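You operate a simulated robot arm through the tools that you are given. There is no shell and no other tool. Be economical: measure what you need, move in short steps, check, and stop when the job is done.

Carry out the task below with a simulated robot arm. There is one attempt and no reset: what you move stays moved.

TASK
Hang the green key on the green peg and latch the key cabinet.
Fine: the OUT tag comes off the peg and stands on the key shelf.

The check looks at the end state, three seconds after you hand in, the way a careful person would. Anything else that was tipped, shoved, dropped, spilled or broken makes it a failure.

THE ROBOT
A 7-joint arm with a two-finger parallel gripper, fixed in place. Base frame: the origin is at the foot of the arm, x ahead of it, y to its left, z up. Readings come in m, degrees, newtons and seconds.
With the tool pointing down near the work surface it reaches from about 0.24 to 0.72 m from the base axis. Its first joint turns from -115.0 to 115.0 degrees. Payload 3.91 kg.
Tool frame: the origin (TCP) lies between the finger pads and is the grasp point; the fingertips stand 0.03 m ahead of it; z points along the fingers, y is the line along which they close. Largest opening 0.11 m; finger width 0.02, thickness 0.01; the body of the gripper, 0.048 by 0.112 m, starts 0.055 m behind the TCP.
Orientation is that of the tool frame in the base frame, as a unit quaternion [w, x, y, z]. With the fingers straight down and closing along the base's y, the tool's x points along the base's -x, its y along +y and its z along -z.

THE INTERFACE
- The arm moves only by the tool drive_tool. Its argument "deltas" is a list that holds one entry, the list of rows, each a list of 7 numbers: the shift along the tool's x, y, z in m, then the turn, a rotation vector about the tool's x, y, z in degrees, then the gripper command, from -1 (shut) to 1 (fully open), values between in proportion. In form: [[[x, y, z, wx, wy, wz, claw], ...]]. A call has 1 to 20 rows; each row shifts and turns the commanded pose from where the row before left it, along the tool's axes as they then stand. Rows are played at 5 a second. More than 0.05 m and 8.6 degrees between two rows, or a gripper value outside its range, and nothing of the call is played. A pose out of reach is approached as far as the arm can. The call stops where the force on the tool passes 60 N (or 10 N more than at its start, if that is more) or the arm is blocked; 0.2 s more then pass. Each finger travels about 0.108 m/s and halts on what it meets, pressing with about 28 N; the grip force reading is that of the motor and also rises with nothing between the fingers. The clock runs only during rows and for 0.2 s after the last one: add rows that do not move to give the fingers time. It gives the time, the measured TCP pose, the force on the tool (base axes), the opening and the grip force at its end, in the units of the frame above (readings bear some noise).
- Cameras (640 x 400 px; columns grow to the right, rows downward): "scene" is fixed at [0.0485, 0.4982, 1.7728]; the picture's right is [-0.92, -0.39, 0.00], its down [-0.17, 0.40, -0.90] and it looks along [0.35, -0.83, -0.44] (base axes); focal length 362 px, centre (320, 200). "wrist" rides on the gripper at [-0.036, 0, -0.057] in the tool frame; the picture's right is [0.00, -1.00, 0.00], its down [0.97, 0.00, -0.24] and it looks along [0.24, 0.00, 0.97] (tool axes); focal length 218 px, centre (320, 200).
- camera(camera): a new picture of that camera. It takes no simulated time.
- raise_lower(by): slides the trunk up (or, below 0, down) by that many m; the arm rides with it, the base frame stays. It gives what a move gives, with no picture.
- measure_at(camera, pixels): for up to 12 pixels [column, row] of the newest picture of that camera ("zoom" is the newest enlarged one), the place [x, y, z] in the base frame of the surface seen there, good to about 0.002 m. It takes no simulated time.
- close_up(camera, box): a new picture of the part [left, top, right, bottom] of that camera's present view, enlarged. It takes no simulated time.
- job_done(): hands the job in; it is judged then, once.

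Work in short steps. Measure before you move; look again where a grasp or a placing could have gone wrong, and mend it. You have 80 turns and 38 pictures in all, those below and enlarged ones among them. Open the gripper and draw the arm clear of the work before you hand the job in, unless the task says otherwise; then end with one line.

The tools are called as a command line: name --argument value ..., lists and objects as JSON in quotes. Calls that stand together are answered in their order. drive_tool: Moves the arm, as the interface text tells. Its arguments: {"type":"object","properties":{"deltas":{"type":"array"}},"required":["deltas"]} The other tools are called the same way: raise_lower (by) slides the trunk up or down; camera (camera) takes a picture; measure_at (camera, pixels) gives the place of the surface under pixels of a picture; close_up (camera, box) takes an enlarged picture of a part of a camera's view; job_done () hands the job in.

At the start:

```text
time: 0.0
ee_pos: [0.3743, -0.3627, 1.4992]
orientation: [-0.001, 0.0, 1.0, 0.0]
wrist_force: [-0.2, 0.8, -0.4]
grip_width: 0.1099
grip_force: 0.1
trunk travel left (down, up): [-0.925, 0.065]
```

scene: 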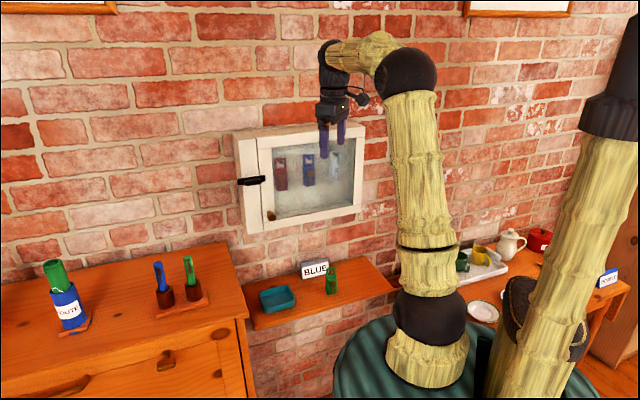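
wrist: 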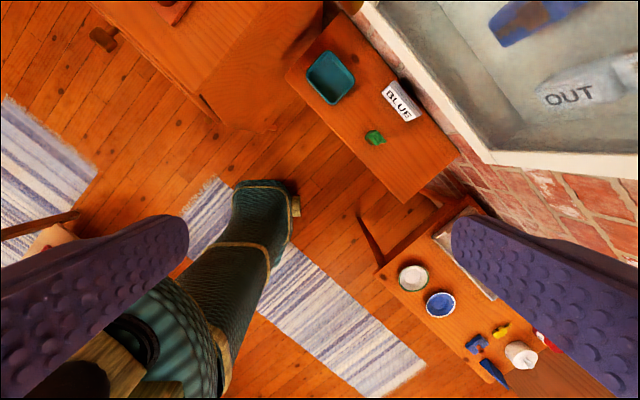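

The cabinet is on the wall near (300,180) and the shelf with a small green item sits near (330,280). I'll zoom in on both, plus the chest at left.

close_up --camera "scene" --box '[220, 110, 380, 240]'

close_up --camera "scene" --box '[20, 230, 400, 400]'

```text
3.08 times, centred on (300, 175) of scene
```

zoom: 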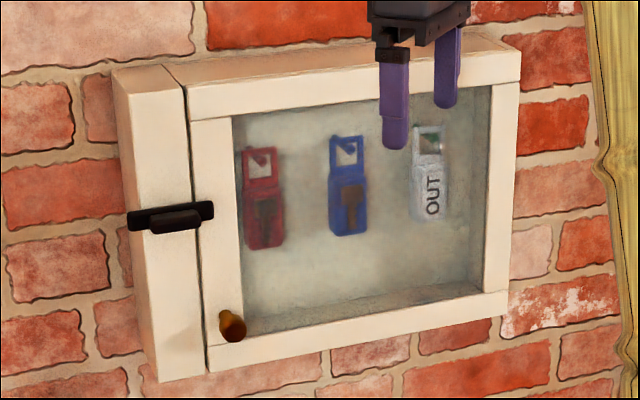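

```text
1.68 times, centred on (210, 315) of scene
```

zoom: 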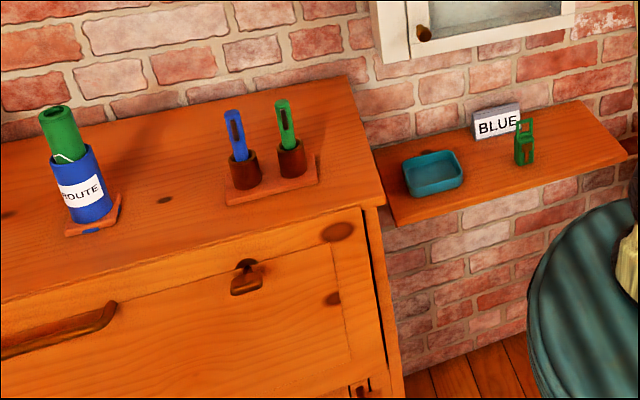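

Zooming tightly on the latch, on the OUT tag, and on the shelf items to understand mechanisms.

close_up --camera "scene" --box '[232, 160, 296, 200]'

close_up --camera "scene" --box '[290, 250, 354, 300]'

measure_at --camera "zoom" --pixels '[[320, 200], [410, 140], [460, 180], [420, 180], [400, 300]]'

measure_at --camera "scene" --pixels '[[248, 181], [262, 179], [255, 181], [243, 160], [255, 160], [271, 215], [356, 150], [357, 205], [262, 228], [270, 140], [338, 165], [245, 145]]'

```text
10.00 times, centred on (264, 180) of scene
```

zoom: 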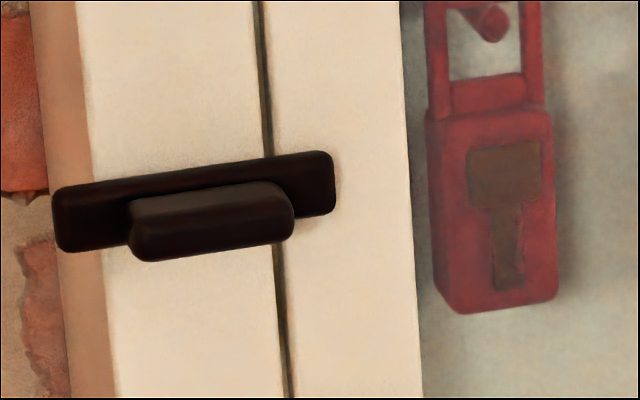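

```text
8.00 times, centred on (322, 275) of scene
```

zoom: 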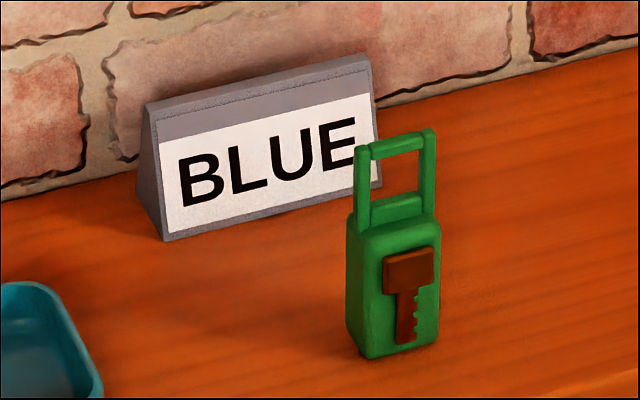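

```text
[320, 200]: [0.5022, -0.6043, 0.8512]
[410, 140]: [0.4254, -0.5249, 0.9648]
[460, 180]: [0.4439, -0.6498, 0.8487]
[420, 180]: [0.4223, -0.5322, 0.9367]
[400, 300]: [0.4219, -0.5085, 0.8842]
```

```text
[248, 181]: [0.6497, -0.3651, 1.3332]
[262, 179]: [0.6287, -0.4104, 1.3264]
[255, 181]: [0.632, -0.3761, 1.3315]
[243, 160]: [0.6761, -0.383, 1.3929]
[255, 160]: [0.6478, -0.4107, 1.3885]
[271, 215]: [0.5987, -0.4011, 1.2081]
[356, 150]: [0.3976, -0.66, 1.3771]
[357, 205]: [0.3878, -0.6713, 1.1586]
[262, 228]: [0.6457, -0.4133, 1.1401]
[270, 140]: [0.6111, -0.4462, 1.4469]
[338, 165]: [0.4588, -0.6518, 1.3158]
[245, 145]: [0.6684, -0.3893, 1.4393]
```

Front plane of the cabinet faces (-0.707, 0.707), with the frame at depth d=-0.748. The latch handle protrudes about 3.5 cm. I'll turn the tool to face the cabinet for a closer look.

drive_tool --deltas '[[[0, 0, 0, 0, 0, 7.5, 1], [0, 0, 0, 0, 0, 7.5, 1], [0, 0, 0, 0, 0, 7.5, 1], [0, 0, 0, 0, 0, 7.5, 1], [0, 0, 0, 0, 0, 7.5, 1], [0, 0, 0, 0, 0, 7.5, 1], [0, 0, 0, 0, -7.5, 0, 1], [0, 0, 0, 0, -7.5, 0, 1], [0, 0, 0, 0, -7.5, 0, 1], [0, 0, 0, 0, -7.5, 0, 1], [0, 0, 0, 0, -7.5, 0, 1], [0, 0, 0, 0, -7.5, 0, 1], [0, 0, 0, 0, -7.5, 0, 1], [0, 0, 0, 0, -7.5, 0, 1], [0, 0, 0, 0, -7.5, 0, 1], [0, 0, 0, 0, -7.5, 0, 1], [0, 0, 0, 0, -7.5, 0, 1], [0, 0, 0, 0, -7.5, 0, 1], [0, 0, 0, 0, 0, 0, 1]]]'

measure_at --camera "scene" --pixels '[[264, 162], [259, 180], [238, 181], [256, 186], [256, 179], [247, 179], [247, 187], [225, 175], [283, 172], [308, 168], [333, 155], [332, 182]]'

```text
time: 4.0
ee_pos: [0.3741, -0.3567, 1.5172]
orientation: [0.654, 0.27, 0.653, -0.27]
wrist_force: [0.1, 0.4, -0.1]
grip_width: 0.11
grip_force: 0.0
out of reach, approached as far as the arm can: row 14, 15
trunk travel left (down, up): [-0.925, 0.065]
```

```text
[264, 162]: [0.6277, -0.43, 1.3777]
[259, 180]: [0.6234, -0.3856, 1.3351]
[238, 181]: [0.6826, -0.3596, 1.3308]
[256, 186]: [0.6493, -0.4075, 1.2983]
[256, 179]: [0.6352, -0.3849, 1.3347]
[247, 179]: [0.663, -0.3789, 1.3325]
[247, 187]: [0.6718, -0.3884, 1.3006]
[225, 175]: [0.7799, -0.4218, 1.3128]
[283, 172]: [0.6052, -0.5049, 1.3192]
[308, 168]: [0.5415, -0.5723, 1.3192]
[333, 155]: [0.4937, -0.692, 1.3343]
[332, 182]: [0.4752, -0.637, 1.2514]
```

Tool is facing the cabinet at z=1.517. I'll lower the trunk to put the camera at cabinet mid-height, then look.

raise_lower --by -0.17

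camera --camera "wrist"

```text
time: 5.9
ee_pos: [0.3735, -0.3582, 1.3457]
orientation: [0.654, 0.27, 0.654, -0.269]
wrist_force: [0.8, 0.3, 0.3]
grip_width: 0.1103
grip_force: 0.0
trunk travel left (down, up): [-0.755, 0.235]
```

```text
31 pictures are left
```

wrist: 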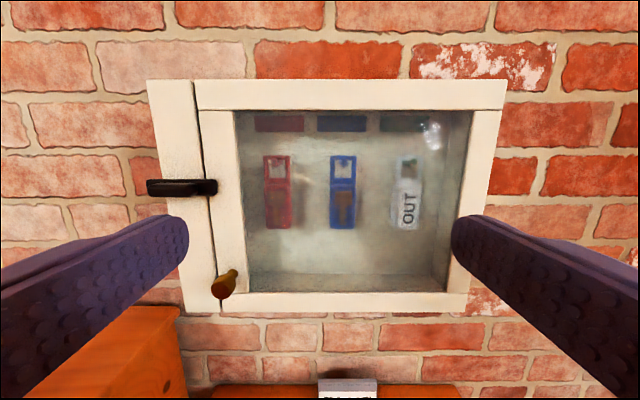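

The green label is above the third peg, carrying OUT. Closer view of the latch at (182,188) and of the pegs.

close_up --camera "wrist" --box '[140, 160, 236, 220]'

measure_at --camera "wrist" --pixels '[[150, 188], [213, 187], [180, 190], [160, 192], [200, 192], [205, 120], [175, 120], [223, 285], [485, 200], [505, 85], [152, 85], [470, 305]]'

```text
6.67 times, centred on (188, 190) of wrist
```

zoom: 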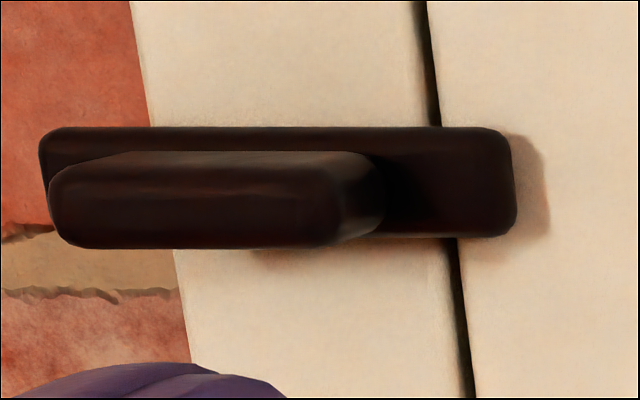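

```text
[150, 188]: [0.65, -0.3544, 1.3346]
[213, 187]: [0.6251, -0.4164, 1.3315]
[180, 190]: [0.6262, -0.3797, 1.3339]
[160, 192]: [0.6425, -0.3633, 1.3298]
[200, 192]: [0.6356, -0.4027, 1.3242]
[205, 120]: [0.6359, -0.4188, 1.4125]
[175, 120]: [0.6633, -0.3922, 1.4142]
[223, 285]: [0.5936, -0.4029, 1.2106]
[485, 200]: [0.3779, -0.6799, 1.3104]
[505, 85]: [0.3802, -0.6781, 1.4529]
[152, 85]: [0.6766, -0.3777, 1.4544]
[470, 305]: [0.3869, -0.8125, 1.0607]
```

Latch looks like a turn-button: bar about 9 cm long centred at s≈0.185, z≈1.331, with a handle 1.5 cm high. I'll roll the tool 90° so the fingers close vertically, and move in front of it.

drive_tool --deltas '[[[0, 0, 0, 0, 0, 7.5, 0], [0, 0, 0, 0, 0, 7.5, 0], [0, 0, 0, 0, 0, 7.5, 0], [0, 0, 0, 0, 0, 7.5, 0], [0, 0, 0, 0, 0, 7.5, 0], [0, 0, 0, 0, 0, 7.5, 0], [0, 0, 0, 0, 0, 7.5, 0], [0, 0, 0, 0, 0, 7.5, 0], [0, 0, 0, 0, 0, 7.5, 0], [0, 0, 0, 0, 0, 7.5, 0], [0, 0, 0, 0, 0, 7.5, 0], [0, 0, 0, 0, 0, 7.5, 0], [0.035, -0.003, 0.02, 0, 0, 0, 0], [0.035, -0.003, 0.02, 0, 0, 0, 0], [0.035, -0.003, 0.02, 0, 0, 0, 0], [0.035, -0.003, 0.02, 0, 0, 0, 0], [0.033, -0.002, 0.02, 0, 0, 0, 0], [0, 0, 0.01, 0, 0, 0, 0], [0, 0, 0, 0, 0, 0, 0]]]'

camera --camera "wrist"

```text
time: 9.9
ee_pos: [0.5414, -0.3086, 1.354]
orientation: [0.653, 0.654, 0.271, 0.27]
wrist_force: [0.4, 0.3, -0.1]
grip_width: 0.0549
grip_force: 0.0
out of reach, approached as far as the arm can: row 16, 17, 18
trunk travel left (down, up): [-0.755, 0.235]
```

```text
29 pictures are left
```

wrist: 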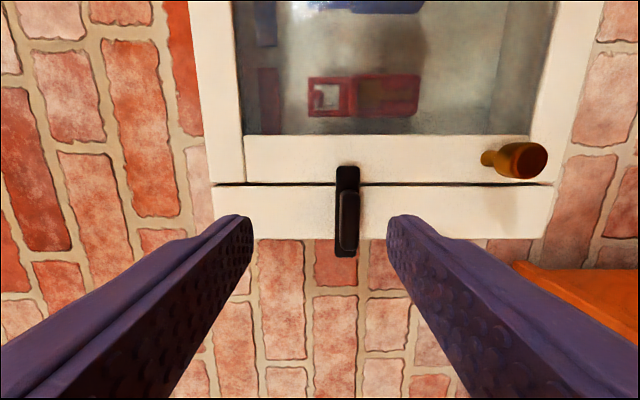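

The arm was reach-limited (d=-0.60 rather than -0.627). I'll look at the scene to see shoulder height and choose the trunk height.

camera --camera "scene"

```text
28 pictures are left
```

scene: 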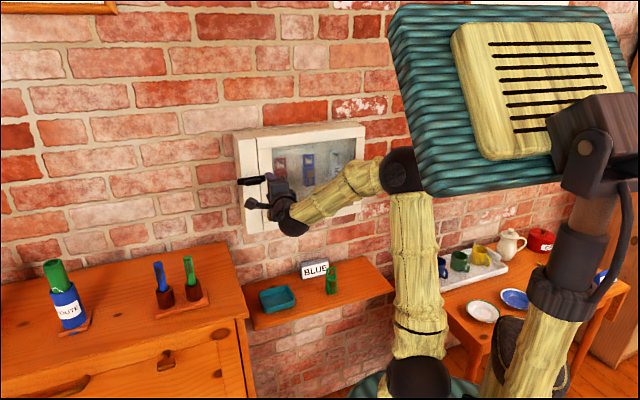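

measure_at --camera "scene" --pixels '[[420, 375], [405, 170], [375, 175], [300, 210], [283, 205], [290, 228], [500, 100], [600, 130], [415, 280]]'

```text
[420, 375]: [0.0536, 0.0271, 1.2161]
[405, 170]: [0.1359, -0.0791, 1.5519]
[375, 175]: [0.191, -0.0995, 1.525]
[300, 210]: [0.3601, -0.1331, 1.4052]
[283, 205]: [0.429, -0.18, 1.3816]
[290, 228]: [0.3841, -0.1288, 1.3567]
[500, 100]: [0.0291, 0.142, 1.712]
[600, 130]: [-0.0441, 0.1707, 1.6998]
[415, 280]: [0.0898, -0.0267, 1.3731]
```

Arm isn't extended, so it may be a joint limit with this roll. I'll test a small move toward the goal.

drive_tool --deltas '[[[0.01, -0.005, 0.01, 0, 0, 0, 0], [0.01, -0.005, 0.01, 0, 0, 0, 0], [0, 0, 0, 0, 0, 0, 0]]]'

```text
time: 10.7
ee_pos: [0.5447, -0.3056, 1.3617]
orientation: [0.653, 0.653, 0.271, 0.271]
wrist_force: [0.7, 0.7, -0.3]
grip_width: 0.0552
grip_force: 0.2
out of reach, approached as far as the arm can: row 1, 2
trunk travel left (down, up): [-0.755, 0.235]
```

It drifted upward, suggesting a joint limit that eases with the hand higher relative to the shoulder. I'll lower the trunk and drive back up toward z=1.332.

raise_lower --by -0.14

drive_tool --deltas '[[[0, 0.03, 0, 0, 0, 0, 0], [0, 0.03, 0, 0, 0, 0, 0], [0, 0.03, 0, 0, 0, 0, 0], [0, 0.02, 0, 0, 0, 0, 0], [0.01, 0, 0.01, 0, 0, 0, 0], [0.005, 0, 0.02, 0, 0, 0, 0], [0, 0, 0, 0, 0, 0, 0]]]'

```text
time: 12.4
ee_pos: [0.5455, -0.3046, 1.2222]
orientation: [0.653, 0.654, 0.27, 0.27]
wrist_force: [1.0, 0.3, -0.1]
grip_width: 0.055
grip_force: 0.1
trunk travel left (down, up): [-0.615, 0.375]
```

```text
time: 14.0
ee_pos: [0.5769, -0.3159, 1.3321]
orientation: [0.653, 0.653, 0.271, 0.271]
wrist_force: [0.3, 0.4, 0.3]
grip_width: 0.0549
grip_force: 0.2
trunk travel left (down, up): [-0.615, 0.375]
```

Reach is fine now, aligned at s=0.185, z=1.332. Advance 7 cm and close on the handle.

drive_tool --deltas '[[[0, 0, 0.02, 0, 0, 0, 0], [0, 0, 0.02, 0, 0, 0, 0], [0, 0, 0.02, 0, 0, 0, 0], [0, 0, 0.01, 0, 0, 0, 0], [0, 0, 0, 0, 0, 0, 0], [0, 0, 0, 0, 0, 0, -1], [0, 0, 0, 0, 0, 0, -1], [0, 0, 0, 0, 0, 0, -1], [0, 0, 0, 0, 0, 0, -1]]]'

camera --camera "wrist"

```text
time: 16.0
ee_pos: [0.5817, -0.3528, 1.3404]
orientation: [0.653, 0.653, 0.271, 0.271]
wrist_force: [0.0, -0.2, 0.2]
grip_width: 0.0
grip_force: 28.2
out of reach, approached as far as the arm can: row 1, 2, 3, 4
trunk travel left (down, up): [-0.615, 0.375]
```

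```text
27 pictures are left
```

wrist: 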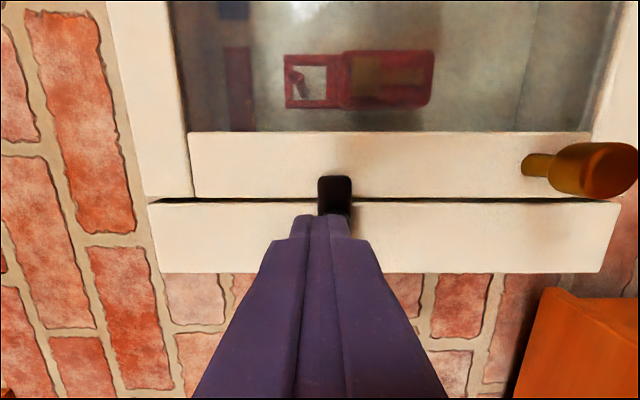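

Still limited short of the handle (s=0.162, d=-0.661, fingers closed empty). Back off, reopen, lower the trunk further, and retry.

drive_tool --deltas '[[[0, 0, -0.02, 0, 0, 0, 0], [0, 0, -0.02, 0, 0, 0, 0], [0, 0, 0, 0, 0, 0, 0]]]'

raise_lower --by -0.16

drive_tool --deltas '[[[0, 0.04, 0, 0, 0, 0, 0], [0, 0.04, 0, 0, 0, 0, 0], [0, 0.04, 0, 0, 0, 0, 0], [0.01, 0.032, 0, 0, 0, 0, 0], [0.01, 0, 0.01, 0, 0, 0, 0], [0.003, 0, 0.01, 0, 0, 0, 0], [0, 0, 0, 0, 0, 0, 0]]]'

```text
time: 16.8
ee_pos: [0.5539, -0.3242, 1.3382]
orientation: [0.653, 0.653, 0.271, 0.271]
wrist_force: [-0.4, -0.6, 0.5]
grip_width: 0.0548
grip_force: 0.1
trunk travel left (down, up): [-0.615, 0.375]
```

```text
time: 18.6
ee_pos: [0.5542, -0.3236, 1.1796]
orientation: [0.653, 0.653, 0.27, 0.271]
wrist_force: [0.3, 0.7, -0.7]
grip_width: 0.055
grip_force: 0.1
trunk travel left (down, up): [-0.455, 0.535]
```

```text
time: 20.2
ee_pos: [0.5794, -0.3207, 1.3301]
orientation: [0.653, 0.654, 0.27, 0.27]
wrist_force: [0.7, -0.6, 0.4]
grip_width: 0.055
grip_force: 0.2
out of reach, approached as far as the arm can: row 6
trunk travel left (down, up): [-0.455, 0.535]
```

At this trunk height I'm at true reach limit. I'll go back to the middle trunk height and yaw the tool 15° toward the arm's radial direction, which should relieve the wrist.

raise_lower --by 0.16

drive_tool --deltas '[[[0, -0.04, 0, 0, 7.5, 0, 0], [0, -0.04, 0, 0, 7.5, 0, 0], [0, -0.04, 0, 0, 0, 0, 0], [-0.0156, -0.038, -0.0065, 0, 0, 0, 0], [0, 0, 0, 0, 0, 0, 0]]]'

```text
time: 22.1
ee_pos: [0.5796, -0.3207, 1.4913]
orientation: [0.653, 0.653, 0.271, 0.271]
wrist_force: [0.4, -0.9, 0.0]
grip_width: 0.0551
grip_force: 0.0
trunk travel left (down, up): [-0.615, 0.375]
```

```text
time: 23.2
ee_pos: [0.5656, -0.3298, 1.3299]
orientation: [0.612, 0.612, 0.354, 0.354]
wrist_force: [0.3, 0.1, 0.4]
grip_width: 0.055
grip_force: 0.0
trunk travel left (down, up): [-0.615, 0.375]
```

Aligned without limits. Advance 7 cm along the fingers, checking before closing.

drive_tool --deltas '[[[0, 0.0005, 0.02, 0, 0, 0, 0], [0, 0.0005, 0.02, 0, 0, 0, 0], [0, 0.0005, 0.02, 0, 0, 0, 0], [0, 0, 0.01, 0, 0, 0, 0], [0, 0, 0, 0, 0, 0, 0]]]'

```text
time: 24.4
ee_pos: [0.5986, -0.3509, 1.3369]
orientation: [0.612, 0.612, 0.353, 0.354]
wrist_force: [0.1, -0.2, 0.5]
grip_width: 0.0551
grip_force: 0.0
out of reach, approached as far as the arm can: row 3, 4
trunk travel left (down, up): [-0.615, 0.375]
```

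Closer, but 3 cm short and drifting up again. I'll look at the arm's configuration.

camera --camera "scene"

```text
26 pictures are left
```

scene: 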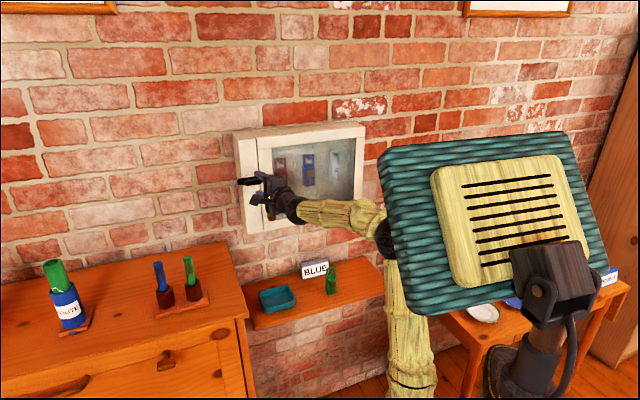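

The hand is in line with the forearm, so the wrist likely can't bend upward; a lower trunk makes it bend down. Back off 3 cm, lower 0.1, go up 0.1 and advance again.

drive_tool --deltas '[[[0, 0, -0.02, 0, 0, 0, 0], [0, 0, -0.02, 0, 0, 0, 0], [0, 0, 0, 0, 0, 0, 0]]]'

raise_lower --by -0.1

drive_tool --deltas '[[[0, 0.035, 0, 0, 0, 0, 0], [0, 0.035, 0, 0, 0, 0, 0], [0, 0.025, 0, 0, 0, 0, 0], [0, 0, 0.02, 0, 0, 0, 0], [0, 0, 0.02, 0, 0, 0, 0], [0, 0, 0, 0, 0, 0, 0]]]'

```text
time: 25.2
ee_pos: [0.5635, -0.3325, 1.3372]
orientation: [0.612, 0.613, 0.354, 0.354]
wrist_force: [-0.1, -0.1, 0.8]
grip_width: 0.0548
grip_force: 0.2
trunk travel left (down, up): [-0.615, 0.375]
```

```text
time: 26.6
ee_pos: [0.5648, -0.3333, 1.2375]
orientation: [0.613, 0.612, 0.354, 0.353]
wrist_force: [0.1, -0.3, -0.3]
grip_width: 0.0549
grip_force: 0.1
trunk travel left (down, up): [-0.515, 0.475]
```

```text
time: 28.0
ee_pos: [0.5996, -0.3522, 1.3334]
orientation: [0.612, 0.612, 0.353, 0.354]
wrist_force: [0.3, 0.5, -0.4]
grip_width: 0.0551
grip_force: 0.1
trunk travel left (down, up): [-0.515, 0.475]
```

No limits here. Advance the last 3 cm and close.

drive_tool --deltas '[[[0, 0, 0.015, 0, 0, 0, 0], [0, -0.001, 0.015, 0, 0, 0, 0], [0, 0, 0, 0, 0, 0, 0], [0, 0, 0, 0, 0, 0, -1], [0, 0, 0, 0, 0, 0, -1], [0, 0, 0, 0, 0, 0, -1]]]'

close_up --camera "wrist" --box '[220, 100, 420, 225]'

```text
time: 29.4
ee_pos: [0.6011, -0.3543, 1.3295]
orientation: [0.612, 0.612, 0.353, 0.354]
wrist_force: [-0.8, -0.7, 0.9]
grip_width: 0.0001
grip_force: 28.0
out of reach, approached as far as the arm can: row 1, 2
trunk travel left (down, up): [-0.515, 0.475]
```

```text
3.20 times, centred on (320, 162) of wrist
```

zoom: 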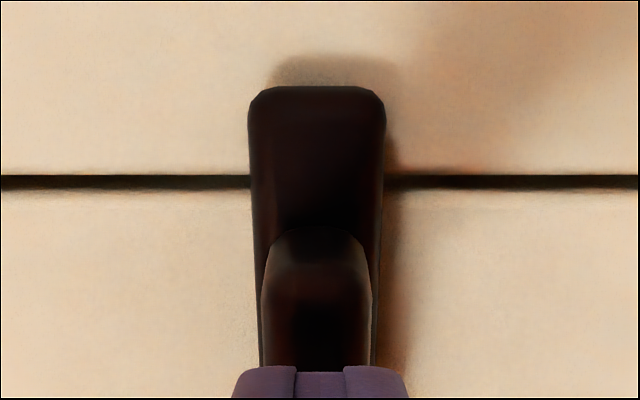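

The limits come from hand pitch versus forearm, so I'll use a downward-pitched tool (30°) with normal roll and closed fingers, and turn the button by pushing its handle end. Back off and reorient.

drive_tool --deltas '[[[0, 0, -0.025, 0, 0, 0, -1], [0, 0, -0.025, 0, 0, 0, -1], [0, 0, -0.01, 0, 0, -7.5, -1], [0, 0, 0, 0, 0, -7.5, -1], [0, 0, 0, 0, 0, -7.5, -1], [0, 0, 0, 0, 0, -7.5, -1], [0, 0, 0, 0, 0, -7.5, -1], [0, 0, 0, 0, 0, -7.5, -1], [0, 0, 0, 0, 0, -7.5, -1], [0, 0, 0, 0, 0, -7.5, -1], [0, 0, 0, 0, 0, -7.5, -1], [0, 0, 0, 0, 0, -7.5, -1], [0, 0, 0, 0, 0, -7.5, -1], [0, 0, 0, 0, 0, -7.5, -1], [0, 0, 0, 0, 7.5, 0, -1], [0, 0, 0, 0, 7.5, 0, -1], [0, 0, 0, 0, 7.5, 0, -1], [0, 0, 0, 0, 7.5, 0, -1], [0, 0, 0, 0, 0, 0, -1]]]'

raise_lower --by 0.12

```text
time: 33.4
ee_pos: [0.5367, -0.3273, 1.3279]
orientation: [0.483, 0.225, 0.836, -0.129]
wrist_force: [-0.1, 0.4, 0.2]
grip_width: 0.0002
grip_force: 28.4
out of reach, approached as far as the arm can: row 15
trunk travel left (down, up): [-0.515, 0.475]
```

```text
time: 34.9
ee_pos: [0.5383, -0.3274, 1.448]
orientation: [0.482, 0.224, 0.837, -0.129]
wrist_force: [-0.3, -0.1, 0.1]
grip_width: 0.0
grip_force: 27.8
trunk travel left (down, up): [-0.635, 0.355]
```

Position the closed fingertips just above the right half of the handle (tip s=0.166, d=-0.728, z=1.361).

drive_tool --deltas '[[[0.0173, -0.0138, 0, 0, 0, 0, -1], [0, 0, 0.03, 0, 0, 0, -1], [0, 0, 0.03, 0, 0, 0, -1], [0, 0, 0.03, 0, 0, 0, -1], [0, 0, 0.024, 0, 0, 0, -1], [0, 0, 0, 0, 0, 0, -1]]]'

close_up --camera "wrist" --box '[200, 100, 440, 250]'

```text
time: 36.3
ee_pos: [0.5626, -0.3622, 1.3639]
orientation: [0.483, 0.224, 0.836, -0.129]
wrist_force: [-0.1, -0.5, -0.7]
grip_width: 0.0
grip_force: 28.0
out of reach, approached as far as the arm can: row 3, 4, 5
trunk travel left (down, up): [-0.635, 0.355]
```

```text
2.67 times, centred on (320, 175) of wrist
```

zoom: 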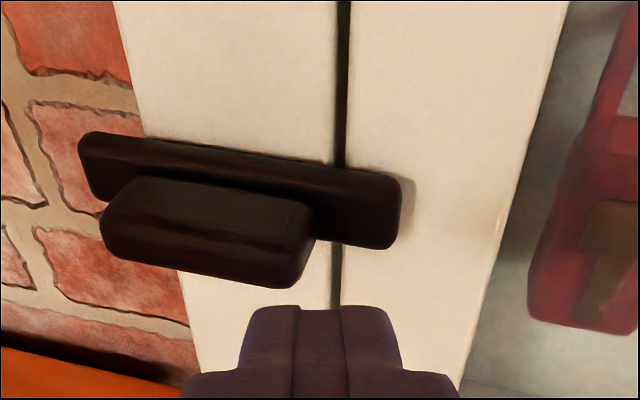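

Reach is limited by the wrist being high above the shoulder; raising the trunk should fix that with the pitched tool. Back off, raise 0.17, and come down by the same amount.

drive_tool --deltas '[[[0, 0, -0.03, 0, 0, 0, -1], [0, 0, -0.03, 0, 0, 0, -1], [0, 0, 0, 0, 0, 0, -1]]]'

raise_lower --by 0.17

```text
time: 37.1
ee_pos: [0.5188, -0.3372, 1.3944]
orientation: [0.483, 0.225, 0.836, -0.129]
wrist_force: [-0.5, 1.2, 0.0]
grip_width: 0.0
grip_force: 28.0
trunk travel left (down, up): [-0.635, 0.355]
```

```text
time: 39.0
ee_pos: [0.5183, -0.3368, 1.5642]
orientation: [0.483, 0.224, 0.837, -0.129]
wrist_force: [0.3, 0.4, 0.1]
grip_width: 0.0002
grip_force: 28.2
trunk travel left (down, up): [-0.805, 0.185]
```

Now descend and go in to the same target point above the handle.

drive_tool --deltas '[[[0.0347, 0, 0.02, 0, 0, 0, -1], [0.0347, 0, 0.02, 0, 0, 0, -1], [0.0346, 0, 0.02, 0, 0, 0, -1], [0.0075, 0.0044, 0.03, 0, 0, 0, -1], [0, 0, 0.03, 0, 0, 0, -1], [0, 0, 0.03, 0, 0, 0, -1], [0, 0, 0.033, 0, 0, 0, -1], [0, 0, 0, 0, 0, 0, -1]]]'

```text
time: 40.8
ee_pos: [0.5616, -0.3563, 1.403]
orientation: [0.483, 0.224, 0.836, -0.129]
wrist_force: [0.7, -0.4, 0.2]
grip_width: 0.0001
grip_force: 27.8
out of reach, approached as far as the arm can: row 6, 7
trunk travel left (down, up): [-0.805, 0.185]
```

The stopping radius is the same regardless of pitch, so I want to see the arm's posture now.

camera --camera "scene"

```text
23 pictures are left
```

scene: 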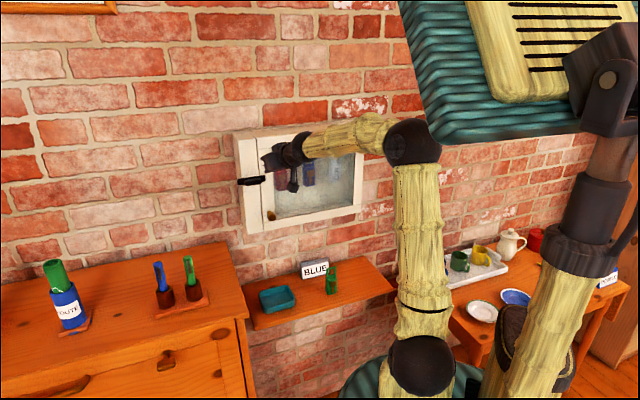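

measure_at --camera "scene" --pixels '[[420, 365], [412, 142], [385, 135], [420, 220], [310, 143], [293, 155], [281, 158], [272, 165], [290, 180], [345, 130]]'

```text
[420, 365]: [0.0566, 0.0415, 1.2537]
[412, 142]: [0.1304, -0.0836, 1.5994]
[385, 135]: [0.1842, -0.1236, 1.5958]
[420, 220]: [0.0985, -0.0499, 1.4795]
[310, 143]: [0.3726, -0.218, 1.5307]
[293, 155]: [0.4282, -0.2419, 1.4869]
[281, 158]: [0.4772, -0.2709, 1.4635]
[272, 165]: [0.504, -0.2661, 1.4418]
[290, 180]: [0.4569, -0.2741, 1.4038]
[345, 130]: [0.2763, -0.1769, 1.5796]
```

Posture shows the elbow stays at the same lean each time. I'll test reach with the tool steeply down (retreat, pitch 60° more, then move outward), since the quoted 0.72 m reach is for that posture.

drive_tool --deltas '[[[0, 0, -0.03, 0, 0, 0, -1], [0, 0, -0.03, 0, 0, 0, -1], [0, 0, 0, 0, 7.5, 0, -1], [0, 0, 0, 0, 7.5, 0, -1], [0, 0, 0, 0, 7.5, 0, -1], [0, 0, 0, 0, 7.5, 0, -1], [0, 0, 0, 0, 7.5, 0, -1], [0, 0, 0, 0, 7.5, 0, -1], [0, 0, 0, 0, 7.5, 0, -1], [0, 0, 0, 0, 7.5, 0, -1], [-0.02, 0, 0, 0, 0, 0, -1], [-0.02, 0, 0, 0, 0, 0, -1], [-0.02, 0, 0, 0, 0, 0, -1], [-0.015, 0, 0, 0, 0, 0, -1], [0, 0, 0, 0, 0, 0, -1]]]'

```text
time: 44.0
ee_pos: [0.412, -0.2733, 1.418]
orientation: [0.001, 0.258, 0.966, 0.0]
wrist_force: [0.5, -0.3, -0.9]
grip_width: 0.0
grip_force: 28.2
out of reach, approached as far as the arm can: row 6, 7, 8, 9, 10, 11, 12, 13, 14
trunk travel left (down, up): [-0.805, 0.185]
```

Tool-down reach depends on height relative to the shoulder. I'll test with the trunk fully up, so the hand is at or below shoulder height.

raise_lower --by 0.18

drive_tool --deltas '[[[0, 0, 0.04, 0, 0, 0, -1], [0, 0, 0.04, 0, 0, 0, -1], [0, 0, 0.04, 0, 0, 0, -1], [0, 0, 0.04, 0, 0, 0, -1], [0, 0, 0.04, 0, 0, 0, -1], [-0.03, 0, 0, 0, 0, 0, -1], [-0.03, 0, 0, 0, 0, 0, -1], [-0.03, 0, 0, 0, 0, 0, -1], [-0.03, 0, 0, 0, 0, 0, -1], [-0.03, 0, 0, 0, 0, 0, -1], [-0.02, 0, 0, 0, 0, 0, -1], [0, 0, 0, 0, 0, 0, -1]]]'

```text
time: 46.0
ee_pos: [0.4126, -0.2733, 1.5971]
orientation: [0.0, 0.259, 0.966, 0.0]
wrist_force: [-0.7, 0.8, 0.1]
grip_width: 0.0001
grip_force: 27.9
trunk travel left (down, up): [-0.985, 0.005]
```

```text
time: 48.6
ee_pos: [0.3996, -0.2718, 1.4629]
orientation: [0.002, 0.259, 0.966, -0.001]
wrist_force: [-0.2, 0.3, 0.2]
grip_width: 0.0001
grip_force: 28.3
out of reach, approached as far as the arm can: row 3, 4, 5, 6, 7, 8, 9, 10, 11
trunk travel left (down, up): [-0.985, 0.005]
```

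The elbow appears folded "backward" over the shoulder (upper arm leaning toward az ≈ -60° with joint 1 near its +115° limit). I'll retract and swing the hand to the left at small radius so the arm unfolds into its normal posture.

drive_tool --deltas '[[[0.03, 0, 0, 0, 0, 0, -1], [0.03, 0, 0, 0, 0, 0, -1], [0.03, 0, 0, 0, 0, 0, -1], [0.03, 0, 0, 0, 0, 0, -1], [0.02, 0.03, 0, 0, 0, 0, -1], [0, 0.035, 0, 0, 0, -5, -1], [0, 0.035, 0, 0, 0, -5, -1], [0, 0.035, 0, 0, 0, -5, -1], [0, 0.035, 0, 0, 0, -5, -1], [0, 0.035, 0, 0, 0, -5, -1], [0, 0.035, 0, 0, 0, -5, -1], [0, 0.035, 0, 0, 0, -5, -1], [0, 0.035, 0, 0, 0, -5, -1], [0, 0, 0, 0, 0, 0, -1]]]'

camera --camera "scene"

```text
time: 51.6
ee_pos: [0.3546, 0.091, 1.4629]
orientation: [0.001, -0.088, 0.996, 0.0]
wrist_force: [0.1, 0.3, -0.1]
grip_width: 0.0001
grip_force: 28.0
trunk travel left (down, up): [-0.985, 0.005]
```

```text
22 pictures are left
```

scene: 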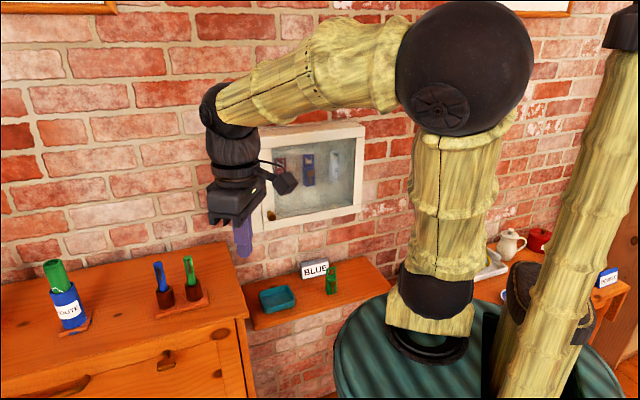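

The elbow moved considerably. Test outward reach here.

drive_tool --deltas '[[[-0.03, 0, 0, 0, 0, 0, -1], [-0.03, 0, 0, 0, 0, 0, -1], [-0.03, 0, 0, 0, 0, 0, -1], [-0.03, 0, 0, 0, 0, 0, -1], [-0.03, 0, 0, 0, 0, 0, -1], [-0.03, 0, 0, 0, 0, 0, -1], [-0.03, 0, 0, 0, 0, 0, -1], [0, 0, 0, 0, 0, 0, -1]]]'

measure_at --camera "scene" --pixels '[[440, 300], [465, 60], [450, 200], [220, 105], [100, 290], [190, 265], [300, 290], [330, 280], [315, 270], [278, 298], [290, 312], [270, 325]]'

```text
time: 53.4
ee_pos: [0.5582, 0.1288, 1.4625]
orientation: [0.001, -0.088, 0.996, 0.0]
wrist_force: [-0.3, -0.4, 0.7]
grip_width: 0.0
grip_force: 27.9
trunk travel left (down, up): [-0.985, 0.005]
```

```text
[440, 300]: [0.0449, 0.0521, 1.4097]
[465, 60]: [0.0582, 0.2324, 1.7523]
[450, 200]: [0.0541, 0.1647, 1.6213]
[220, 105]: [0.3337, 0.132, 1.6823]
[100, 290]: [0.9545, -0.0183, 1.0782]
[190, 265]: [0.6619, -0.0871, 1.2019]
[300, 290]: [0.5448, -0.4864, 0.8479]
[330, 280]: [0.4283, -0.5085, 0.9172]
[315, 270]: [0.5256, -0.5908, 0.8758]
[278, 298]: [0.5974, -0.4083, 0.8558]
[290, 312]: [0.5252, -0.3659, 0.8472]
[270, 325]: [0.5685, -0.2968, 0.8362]
```

Unfolded: reach 0.573 without limits. Now swing back to the right on an arc at r≈0.53, keeping the arm in this posture.

drive_tool --deltas '[[[0.04, 0, 0, 0, 0, 0, -1], [0, -0.041, 0, 0, 0, 4.5, -1], [0, -0.041, 0, 0, 0, 4.5, -1], [0, -0.041, 0, 0, 0, 4.5, -1], [0, -0.041, 0, 0, 0, 4.5, -1], [0, -0.041, 0, 0, 0, 4.5, -1], [0, -0.041, 0, 0, 0, 4.5, -1], [0, -0.041, 0, 0, 0, 4.5, -1], [0, -0.041, 0, 0, 0, 4.5, -1], [0, -0.041, 0, 0, 0, 4.5, -1], [0, -0.041, 0, 0, 0, 4.5, -1], [0, -0.041, 0, 0, 0, 4.5, -1], [0, 0, 0, 0, 0, 0, -1]]]'

camera --camera "scene"

```text
time: 56.2
ee_pos: [0.429, -0.3032, 1.4607]
orientation: [0.001, 0.338, 0.941, 0.0]
wrist_force: [-0.4, -0.2, 0.6]
grip_width: 0.0
grip_force: 27.5
trunk travel left (down, up): [-0.985, 0.005]
```

```text
21 pictures are left
```

scene: 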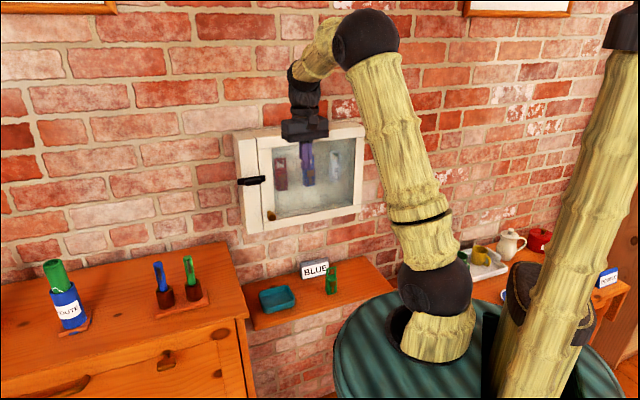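

Posture is now correct. Pitch the tool up to horizontal facing the cabinet while easing outward, so the wrist doesn't fold in.

drive_tool --deltas '[[[0, 0, 0, 0, 0, 5.5, -1], [-0.01, 0, 0, 0, -7.5, 0, 0], [-0.0099, 0, 0.0013, 0, -7.5, 0, 0], [-0.0097, 0, 0.0026, 0, -7.5, 0, 0], [-0.0092, 0, 0.0038, 0, -7.5, 0, 0], [-0.0087, 0, 0.005, 0, -7.5, 0, 0], [-0.0079, 0, 0.0061, 0, -7.5, 0, 0], [-0.0071, 0, 0.0071, 0, -7.5, 0, 0], [-0.0061, 0, 0.0079, 0, -7.5, 0, 0], [-0.005, 0, 0.0087, 0, -7.5, 0, 0], [-0.0038, 0, 0.0092, 0, -7.5, 0, 0], [-0.0026, 0, 0.0097, 0, -7.5, 0, 0], [-0.0013, 0, 0.0099, 0, -7.5, 0, 0], [0, 0, 0, 0, 0, 0, 0]]]'

raise_lower --by -0.13

```text
time: 59.2
ee_pos: [0.5102, -0.3887, 1.4638]
orientation: [0.655, 0.271, 0.652, -0.271]
wrist_force: [-0.8, 0.4, 0.2]
grip_width: 0.0549
grip_force: 0.1
trunk travel left (down, up): [-0.985, 0.005]
```

```text
time: 60.8
ee_pos: [0.5113, -0.389, 1.3335]
orientation: [0.654, 0.271, 0.653, -0.271]
wrist_force: [-0.5, 0.4, 1.0]
grip_width: 0.0553
grip_force: 0.1
trunk travel left (down, up): [-0.855, 0.135]
```

Now fully within reach. Roll 90° and shift left in front of the handle, then advance.

drive_tool --deltas '[[[0, 0, 0, 0, 0, 7.5, 0], [0, 0, 0, 0, 0, 7.5, 0], [0, 0, 0, 0, 0, 7.5, 0], [0, 0, 0, 0, 0, 7.5, 0], [0, 0, 0, 0, 0, 7.5, 0], [0, 0, 0, 0, 0, 7.5, 0], [0, 0, 0, 0, 0, 7.5, 0], [0, 0, 0, 0, 0, 7.5, 0], [0, 0, 0, 0, 0, 7.5, 0], [0, 0, 0, 0, 0, 7.5, 0], [0, 0, 0, 0, 0, 7.5, 0], [0, 0, 0, 0, 0, 7.5, 0], [0.033, 0, 0, 0, 0, 0, 0], [0.033, 0, 0, 0, 0, 0, 0], [0.0315, 0, 0, 0, 0, 0, 0], [0, 0, 0, 0, 0, 0, 0]]]'

```text
time: 64.2
ee_pos: [0.5807, -0.3217, 1.3321]
orientation: [0.653, 0.653, 0.269, 0.272]
wrist_force: [0.5, -0.2, 0.1]
grip_width: 0.055
grip_force: 0.1
trunk travel left (down, up): [-0.855, 0.135]
```

Aligned (s=0.183, z=1.332). Advance 6.5 cm and grip.

drive_tool --deltas '[[[0, 0, 0.02, 0, 0, 0, 0], [0, 0, 0.02, 0, 0, 0, 0], [0, 0, 0.015, 0, 0, 0, 0], [0, 0, 0.01, 0, 0, 0, 0], [0, 0, 0, 0, 0, 0, 0], [0, 0, 0, 0, 0, 0, -1], [0, 0, 0, 0, 0, 0, -1], [0, 0, 0, 0, 0, 0, -1]]]'

```text
time: 66.0
ee_pos: [0.6272, -0.3679, 1.3295]
orientation: [0.652, 0.655, 0.271, 0.269]
wrist_force: [-6.5, 2.6, -18.1]
grip_width: 0.016
grip_force: 45.1
trunk travel left (down, up): [-0.855, 0.135]
```

Handle gripped (1.6 cm). Try turning 24° counter-clockwise and check.

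drive_tool --deltas '[[[0, 0, 0, 0, 0, -6, -1], [0, 0, 0, 0, 0, -6, -1], [0, 0, 0, 0, 0, -6, -1], [0, 0, 0, 0, 0, -6, -1], [0, 0, 0, 0, 0, 0, -1]]]'

close_up --camera "wrist" --box '[200, 100, 440, 250]'

```text
time: 67.2
ee_pos: [0.63, -0.3657, 1.3306]
orientation: [0.693, 0.584, 0.403, 0.129]
wrist_force: [0.6, 7.4, -25.0]
grip_width: 0.025
grip_force: 44.3
trunk travel left (down, up): [-0.855, 0.135]
```

```text
2.67 times, centred on (320, 175) of wrist
```

zoom: 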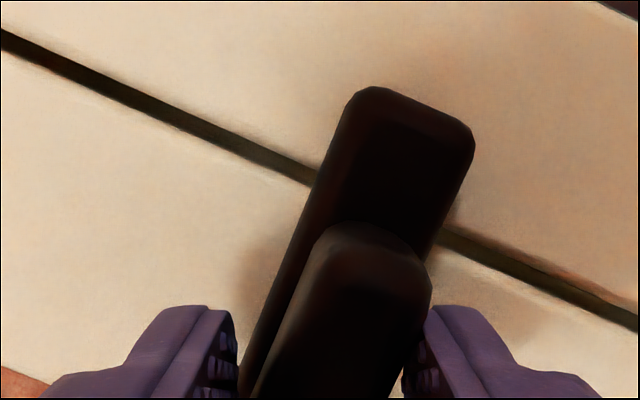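

The bar stayed perpendicular to the crack, so it doesn't turn that way. Turn back, and try sliding it left (tool +x).

drive_tool --deltas '[[[0, 0, 0, 0, 0, 8, -1], [0, 0, 0, 0, 0, 8, -1], [0, 0, 0, 0, 0, 8, -1], [0, 0, 0, 0, 0, 0, -1], [0.007, 0, 0, 0, 0, 0, -1], [0.007, 0, 0, 0, 0, 0, -1], [0.007, 0, 0, 0, 0, 0, -1], [0, 0, 0, 0, 0, 0, -1]]]'

close_up --camera "wrist" --box '[200, 100, 440, 250]'

```text
time: 69.0
ee_pos: [0.6332, -0.3639, 1.3299]
orientation: [0.653, 0.658, 0.265, 0.267]
wrist_force: [-34.6, -21.0, -28.5]
grip_width: 0.0157
grip_force: 45.3
trunk travel left (down, up): [-0.855, 0.135]
```

```text
2.67 times, centred on (320, 175) of wrist
```

zoom: 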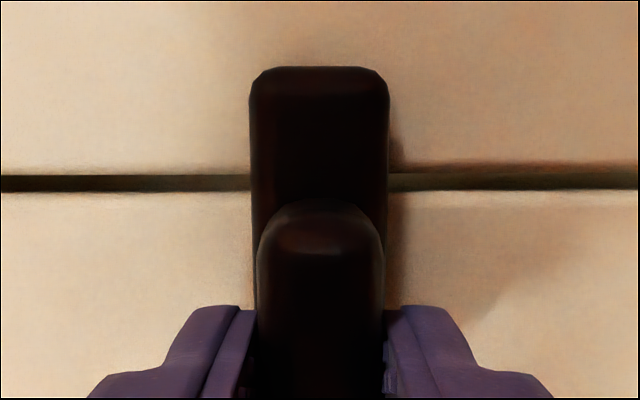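

It resists sliding left (≈40 N). Ease back and try turning clockwise.

drive_tool --deltas '[[[-0.01, 0, 0, 0, 0, 0, -1], [-0.01, 0.002, 0, 0, 0, 0, -1], [0, 0, 0, 0, 0, 6, -1], [0, 0, 0, 0, 0, 6, -1], [0, 0, 0, 0, 0, 6, -1], [0, 0, 0, 0, 0, 6, -1], [0, 0, 0, 0, 0, 0, -1]]]'

close_up --camera "wrist" --box '[200, 100, 440, 250]'

```text
time: 70.6
ee_pos: [0.6331, -0.3637, 1.3312]
orientation: [0.581, 0.697, 0.132, 0.399]
wrist_force: [8.6, 10.3, -28.3]
grip_width: 0.0157
grip_force: 44.8
trunk travel left (down, up): [-0.855, 0.135]
```

```text
2.67 times, centred on (320, 175) of wrist
```

zoom: 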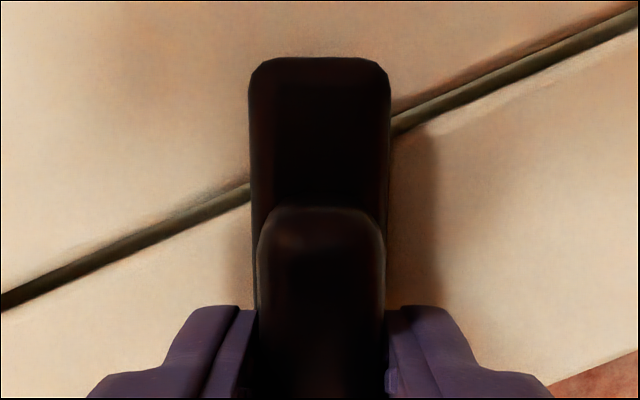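

It turns clockwise. Continue to 90°.

drive_tool --deltas '[[[0, -0.002, 0, 0, 0, 6, -1], [0, 0, 0, 0, 0, 6, -1], [0, 0, 0, 0, 0, 6, -1], [0, 0, 0, 0, 0, 6, -1], [0, 0, 0, 0, 0, 6, -1], [0, 0, 0, 0, 0, 6, -1], [0, 0, 0, 0, 0, 6, -1], [0, 0, 0, 0, 0, 6, -1], [0, 0, 0, 0, 0, 6, -1], [0, 0, 0, 0, 0, 6, -1], [0, 0, 0, 0, 0, 6, -1], [0, 0, 0, 0, 0, 0, -1]]]'

close_up --camera "wrist" --box '[160, 60, 480, 260]'

```text
time: 73.2
ee_pos: [0.6324, -0.3649, 1.3303]
orientation: [0.27, 0.654, -0.27, 0.653]
wrist_force: [20.1, 5.9, -9.2]
grip_width: 0.0158
grip_force: 44.5
trunk travel left (down, up): [-0.855, 0.135]
```

```text
2.00 times, centred on (320, 160) of wrist
```

zoom: 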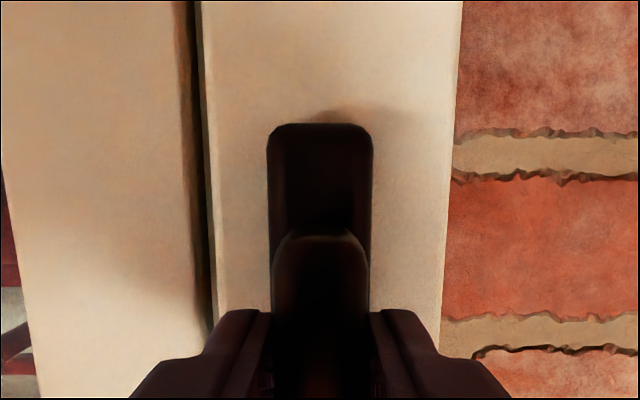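

Latch bar is now vertical, clear of the door. Release, back off, roll so fingers close vertically, and go in front of the knob (s≈0.137, z≈1.207).

drive_tool --deltas '[[[0, 0, 0, 0, 0, 0, 0], [0, 0, 0, 0, 0, 0, 0], [0, 0, -0.03, 0, 0, 0, 0], [0, 0, -0.035, 0, 0, -7.5, 0], [0, 0, 0, 0, 0, -7.5, 0], [0, 0, 0, 0, 0, -7.5, 0], [0, 0, 0, 0, 0, -7.5, 0], [0, 0, 0, 0, 0, -7.5, 0], [0, 0, 0, 0, 0, -7.5, 0], [0, 0, 0, 0, 0, -7.5, 0], [0, 0, 0, 0, 0, -7.5, 0], [0, 0, 0, 0, 0, -7.5, 0], [0, 0, 0, 0, 0, -7.5, 0], [0, 0, 0, 0, 0, -7.5, 0], [0, 0, 0, 0, 0, -7.5, 0], [-0.026, -0.04, 0, 0, 0, 0, 0], [-0.026, -0.043, 0, 0, 0, 0, 0], [0, -0.04, 0, 0, 0, 0, 0], [0, 0, 0, 0, 0, 0, 0]]]'

camera --camera "wrist"

```text
refused: row 17 steps farther than a row can; nothing moved
```

```text
16 pictures are left
```

wrist: 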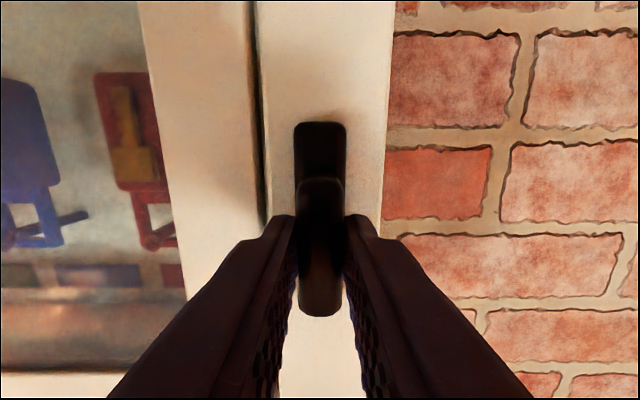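

One row was over the limit; repeat with smaller steps.

drive_tool --deltas '[[[0, 0, 0, 0, 0, 0, 0], [0, 0, 0, 0, 0, 0, 0], [0, 0, -0.03, 0, 0, 0, 0], [0, 0, -0.035, 0, 0, -7.5, 0], [0, 0, 0, 0, 0, -7.5, 0], [0, 0, 0, 0, 0, -7.5, 0], [0, 0, 0, 0, 0, -7.5, 0], [0, 0, 0, 0, 0, -7.5, 0], [0, 0, 0, 0, 0, -7.5, 0], [0, 0, 0, 0, 0, -7.5, 0], [0, 0, 0, 0, 0, -7.5, 0], [0, 0, 0, 0, 0, -7.5, 0], [0, 0, 0, 0, 0, -7.5, 0], [0, 0, 0, 0, 0, -7.5, 0], [0, 0, 0, 0, 0, -7.5, 0], [-0.017, -0.041, 0, 0, 0, 0, 0], [-0.017, -0.041, 0, 0, 0, 0, 0], [-0.018, -0.041, 0, 0, 0, 0, 0], [0, 0, 0, 0, 0, 0, 0]]]'

```text
time: 77.2
ee_pos: [0.5448, -0.3567, 1.2121]
orientation: [0.654, 0.652, 0.271, 0.272]
wrist_force: [0.0, 0.3, 0.6]
grip_width: 0.0552
grip_force: 0.1
trunk travel left (down, up): [-0.855, 0.135]
```

At s=0.133, z=1.212. Check the knob position relative to the fingers.

camera --camera "wrist"

```text
15 pictures are left
```

wrist: 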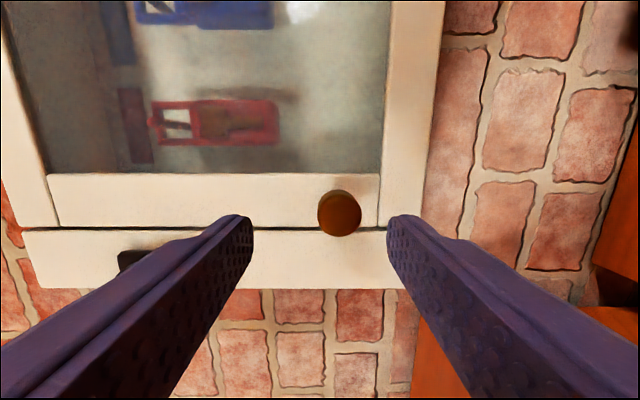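

measure_at --camera "wrist" --pixels '[[340, 215], [322, 215], [358, 215], [340, 195], [340, 232]]'

```text
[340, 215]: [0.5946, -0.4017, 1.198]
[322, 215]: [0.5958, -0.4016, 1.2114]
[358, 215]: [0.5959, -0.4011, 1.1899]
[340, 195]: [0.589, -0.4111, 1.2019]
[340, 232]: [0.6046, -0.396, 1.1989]
```

Knob face centre: s=0.136, d=-0.7045, z=1.200. Align, advance 6.8 cm, grip.

drive_tool --deltas '[[[0.003, -0.012, 0, 0, 0, 0, 0], [0, 0, 0.02, 0, 0, 0, 0], [0, 0, 0.02, 0, 0, 0, 0], [0, 0, 0.02, 0, 0, 0, 0], [0, 0, 0.008, 0, 0, 0, 0], [0, 0, 0, 0, 0, 0, 0], [0, 0, 0, 0, 0, 0, -1], [0, 0, 0, 0, 0, 0, -1], [0, 0, 0, 0, 0, 0, -1]]]'

```text
time: 79.2
ee_pos: [0.5965, -0.4019, 1.2004]
orientation: [0.654, 0.653, 0.27, 0.272]
wrist_force: [1.4, -2.4, 6.7]
grip_width: 0.0278
grip_force: 45.2
trunk travel left (down, up): [-0.855, 0.135]
```

Knob gripped (2.8 cm). Pull the door open along its arc, 30° first.

drive_tool --deltas '[[[-0.0035, 0, -0.0182, 0, 3, 0, -1], [-0.0035, 0, -0.0182, 0, 3, 0, -1], [-0.0035, 0, -0.0182, 0, 3, 0, -1], [-0.0035, 0, -0.0182, 0, 3, 0, -1], [-0.0035, 0, -0.0182, 0, 3, 0, -1], [-0.0035, 0, -0.0182, 0, 3, 0, -1], [-0.0035, 0, -0.0182, 0, 3, 0, -1], [-0.0035, 0, -0.0182, 0, 3, 0, -1], [-0.0035, 0, -0.0182, 0, 3, 0, -1], [-0.0035, 0, -0.0182, 0, 3, 0, -1], [0, 0, 0, 0, 0, 0, -1]]]'

```text
time: 81.6
ee_pos: [0.4229, -0.3358, 1.2004]
orientation: [0.563, 0.559, 0.43, 0.432]
wrist_force: [-2.1, 5.8, 31.9]
grip_width: 0.028
grip_force: 44.8
trunk travel left (down, up): [-0.855, 0.135]
```

Opened ~30° as predicted. Continue another 30°.

drive_tool --deltas '[[[-0.0035, 0, -0.0182, 0, 3, 0, -1], [-0.0035, 0, -0.0182, 0, 3, 0, -1], [-0.0035, 0, -0.0182, 0, 3, 0, -1], [-0.0035, 0, -0.0182, 0, 3, 0, -1], [-0.0035, 0, -0.0182, 0, 3, 0, -1], [-0.0035, 0, -0.0182, 0, 3, 0, -1], [-0.0035, 0, -0.0182, 0, 3, 0, -1], [-0.0035, 0, -0.0182, 0, 3, 0, -1], [-0.0035, 0, -0.0182, 0, 3, 0, -1], [-0.0035, 0, -0.0182, 0, 3, 0, -1], [0, 0, 0, 0, 0, 0, -1]]]'

```text
time: 84.0
ee_pos: [0.2403, -0.3641, 1.1987]
orientation: [0.432, 0.427, 0.561, 0.562]
wrist_force: [-4.6, 10.7, 31.6]
grip_width: 0.0276
grip_force: 44.8
trunk travel left (down, up): [-0.855, 0.135]
```

60° now. Continue to ~90° by pulling while reach allows.

drive_tool --deltas '[[[-0.0035, 0, -0.0182, 0, 3, 0, -1], [-0.0035, 0, -0.0182, 0, 3, 0, -1], [-0.0035, 0, -0.0182, 0, 3, 0, -1], [-0.0035, 0, -0.0182, 0, 3, 0, -1], [-0.0035, 0, -0.0182, 0, 3, 0, -1], [-0.0035, 0, -0.0182, 0, 3, 0, -1], [-0.0035, 0, -0.0182, 0, 3, 0, -1], [-0.0035, 0, -0.0182, 0, 3, 0, -1], [0, 0, 0, 0, 0, 0, -1]]]'

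camera --camera "scene"

```text
time: 86.0
ee_pos: [0.1225, -0.4498, 1.199]
orientation: [0.305, 0.301, 0.637, 0.64]
wrist_force: [-11.8, 13.1, 31.6]
grip_width: 0.0279
grip_force: 44.8
trunk travel left (down, up): [-0.855, 0.135]
```

```text
14 pictures are left
```

scene: 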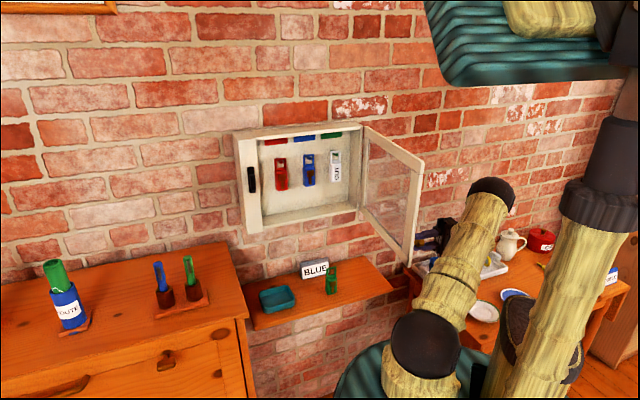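

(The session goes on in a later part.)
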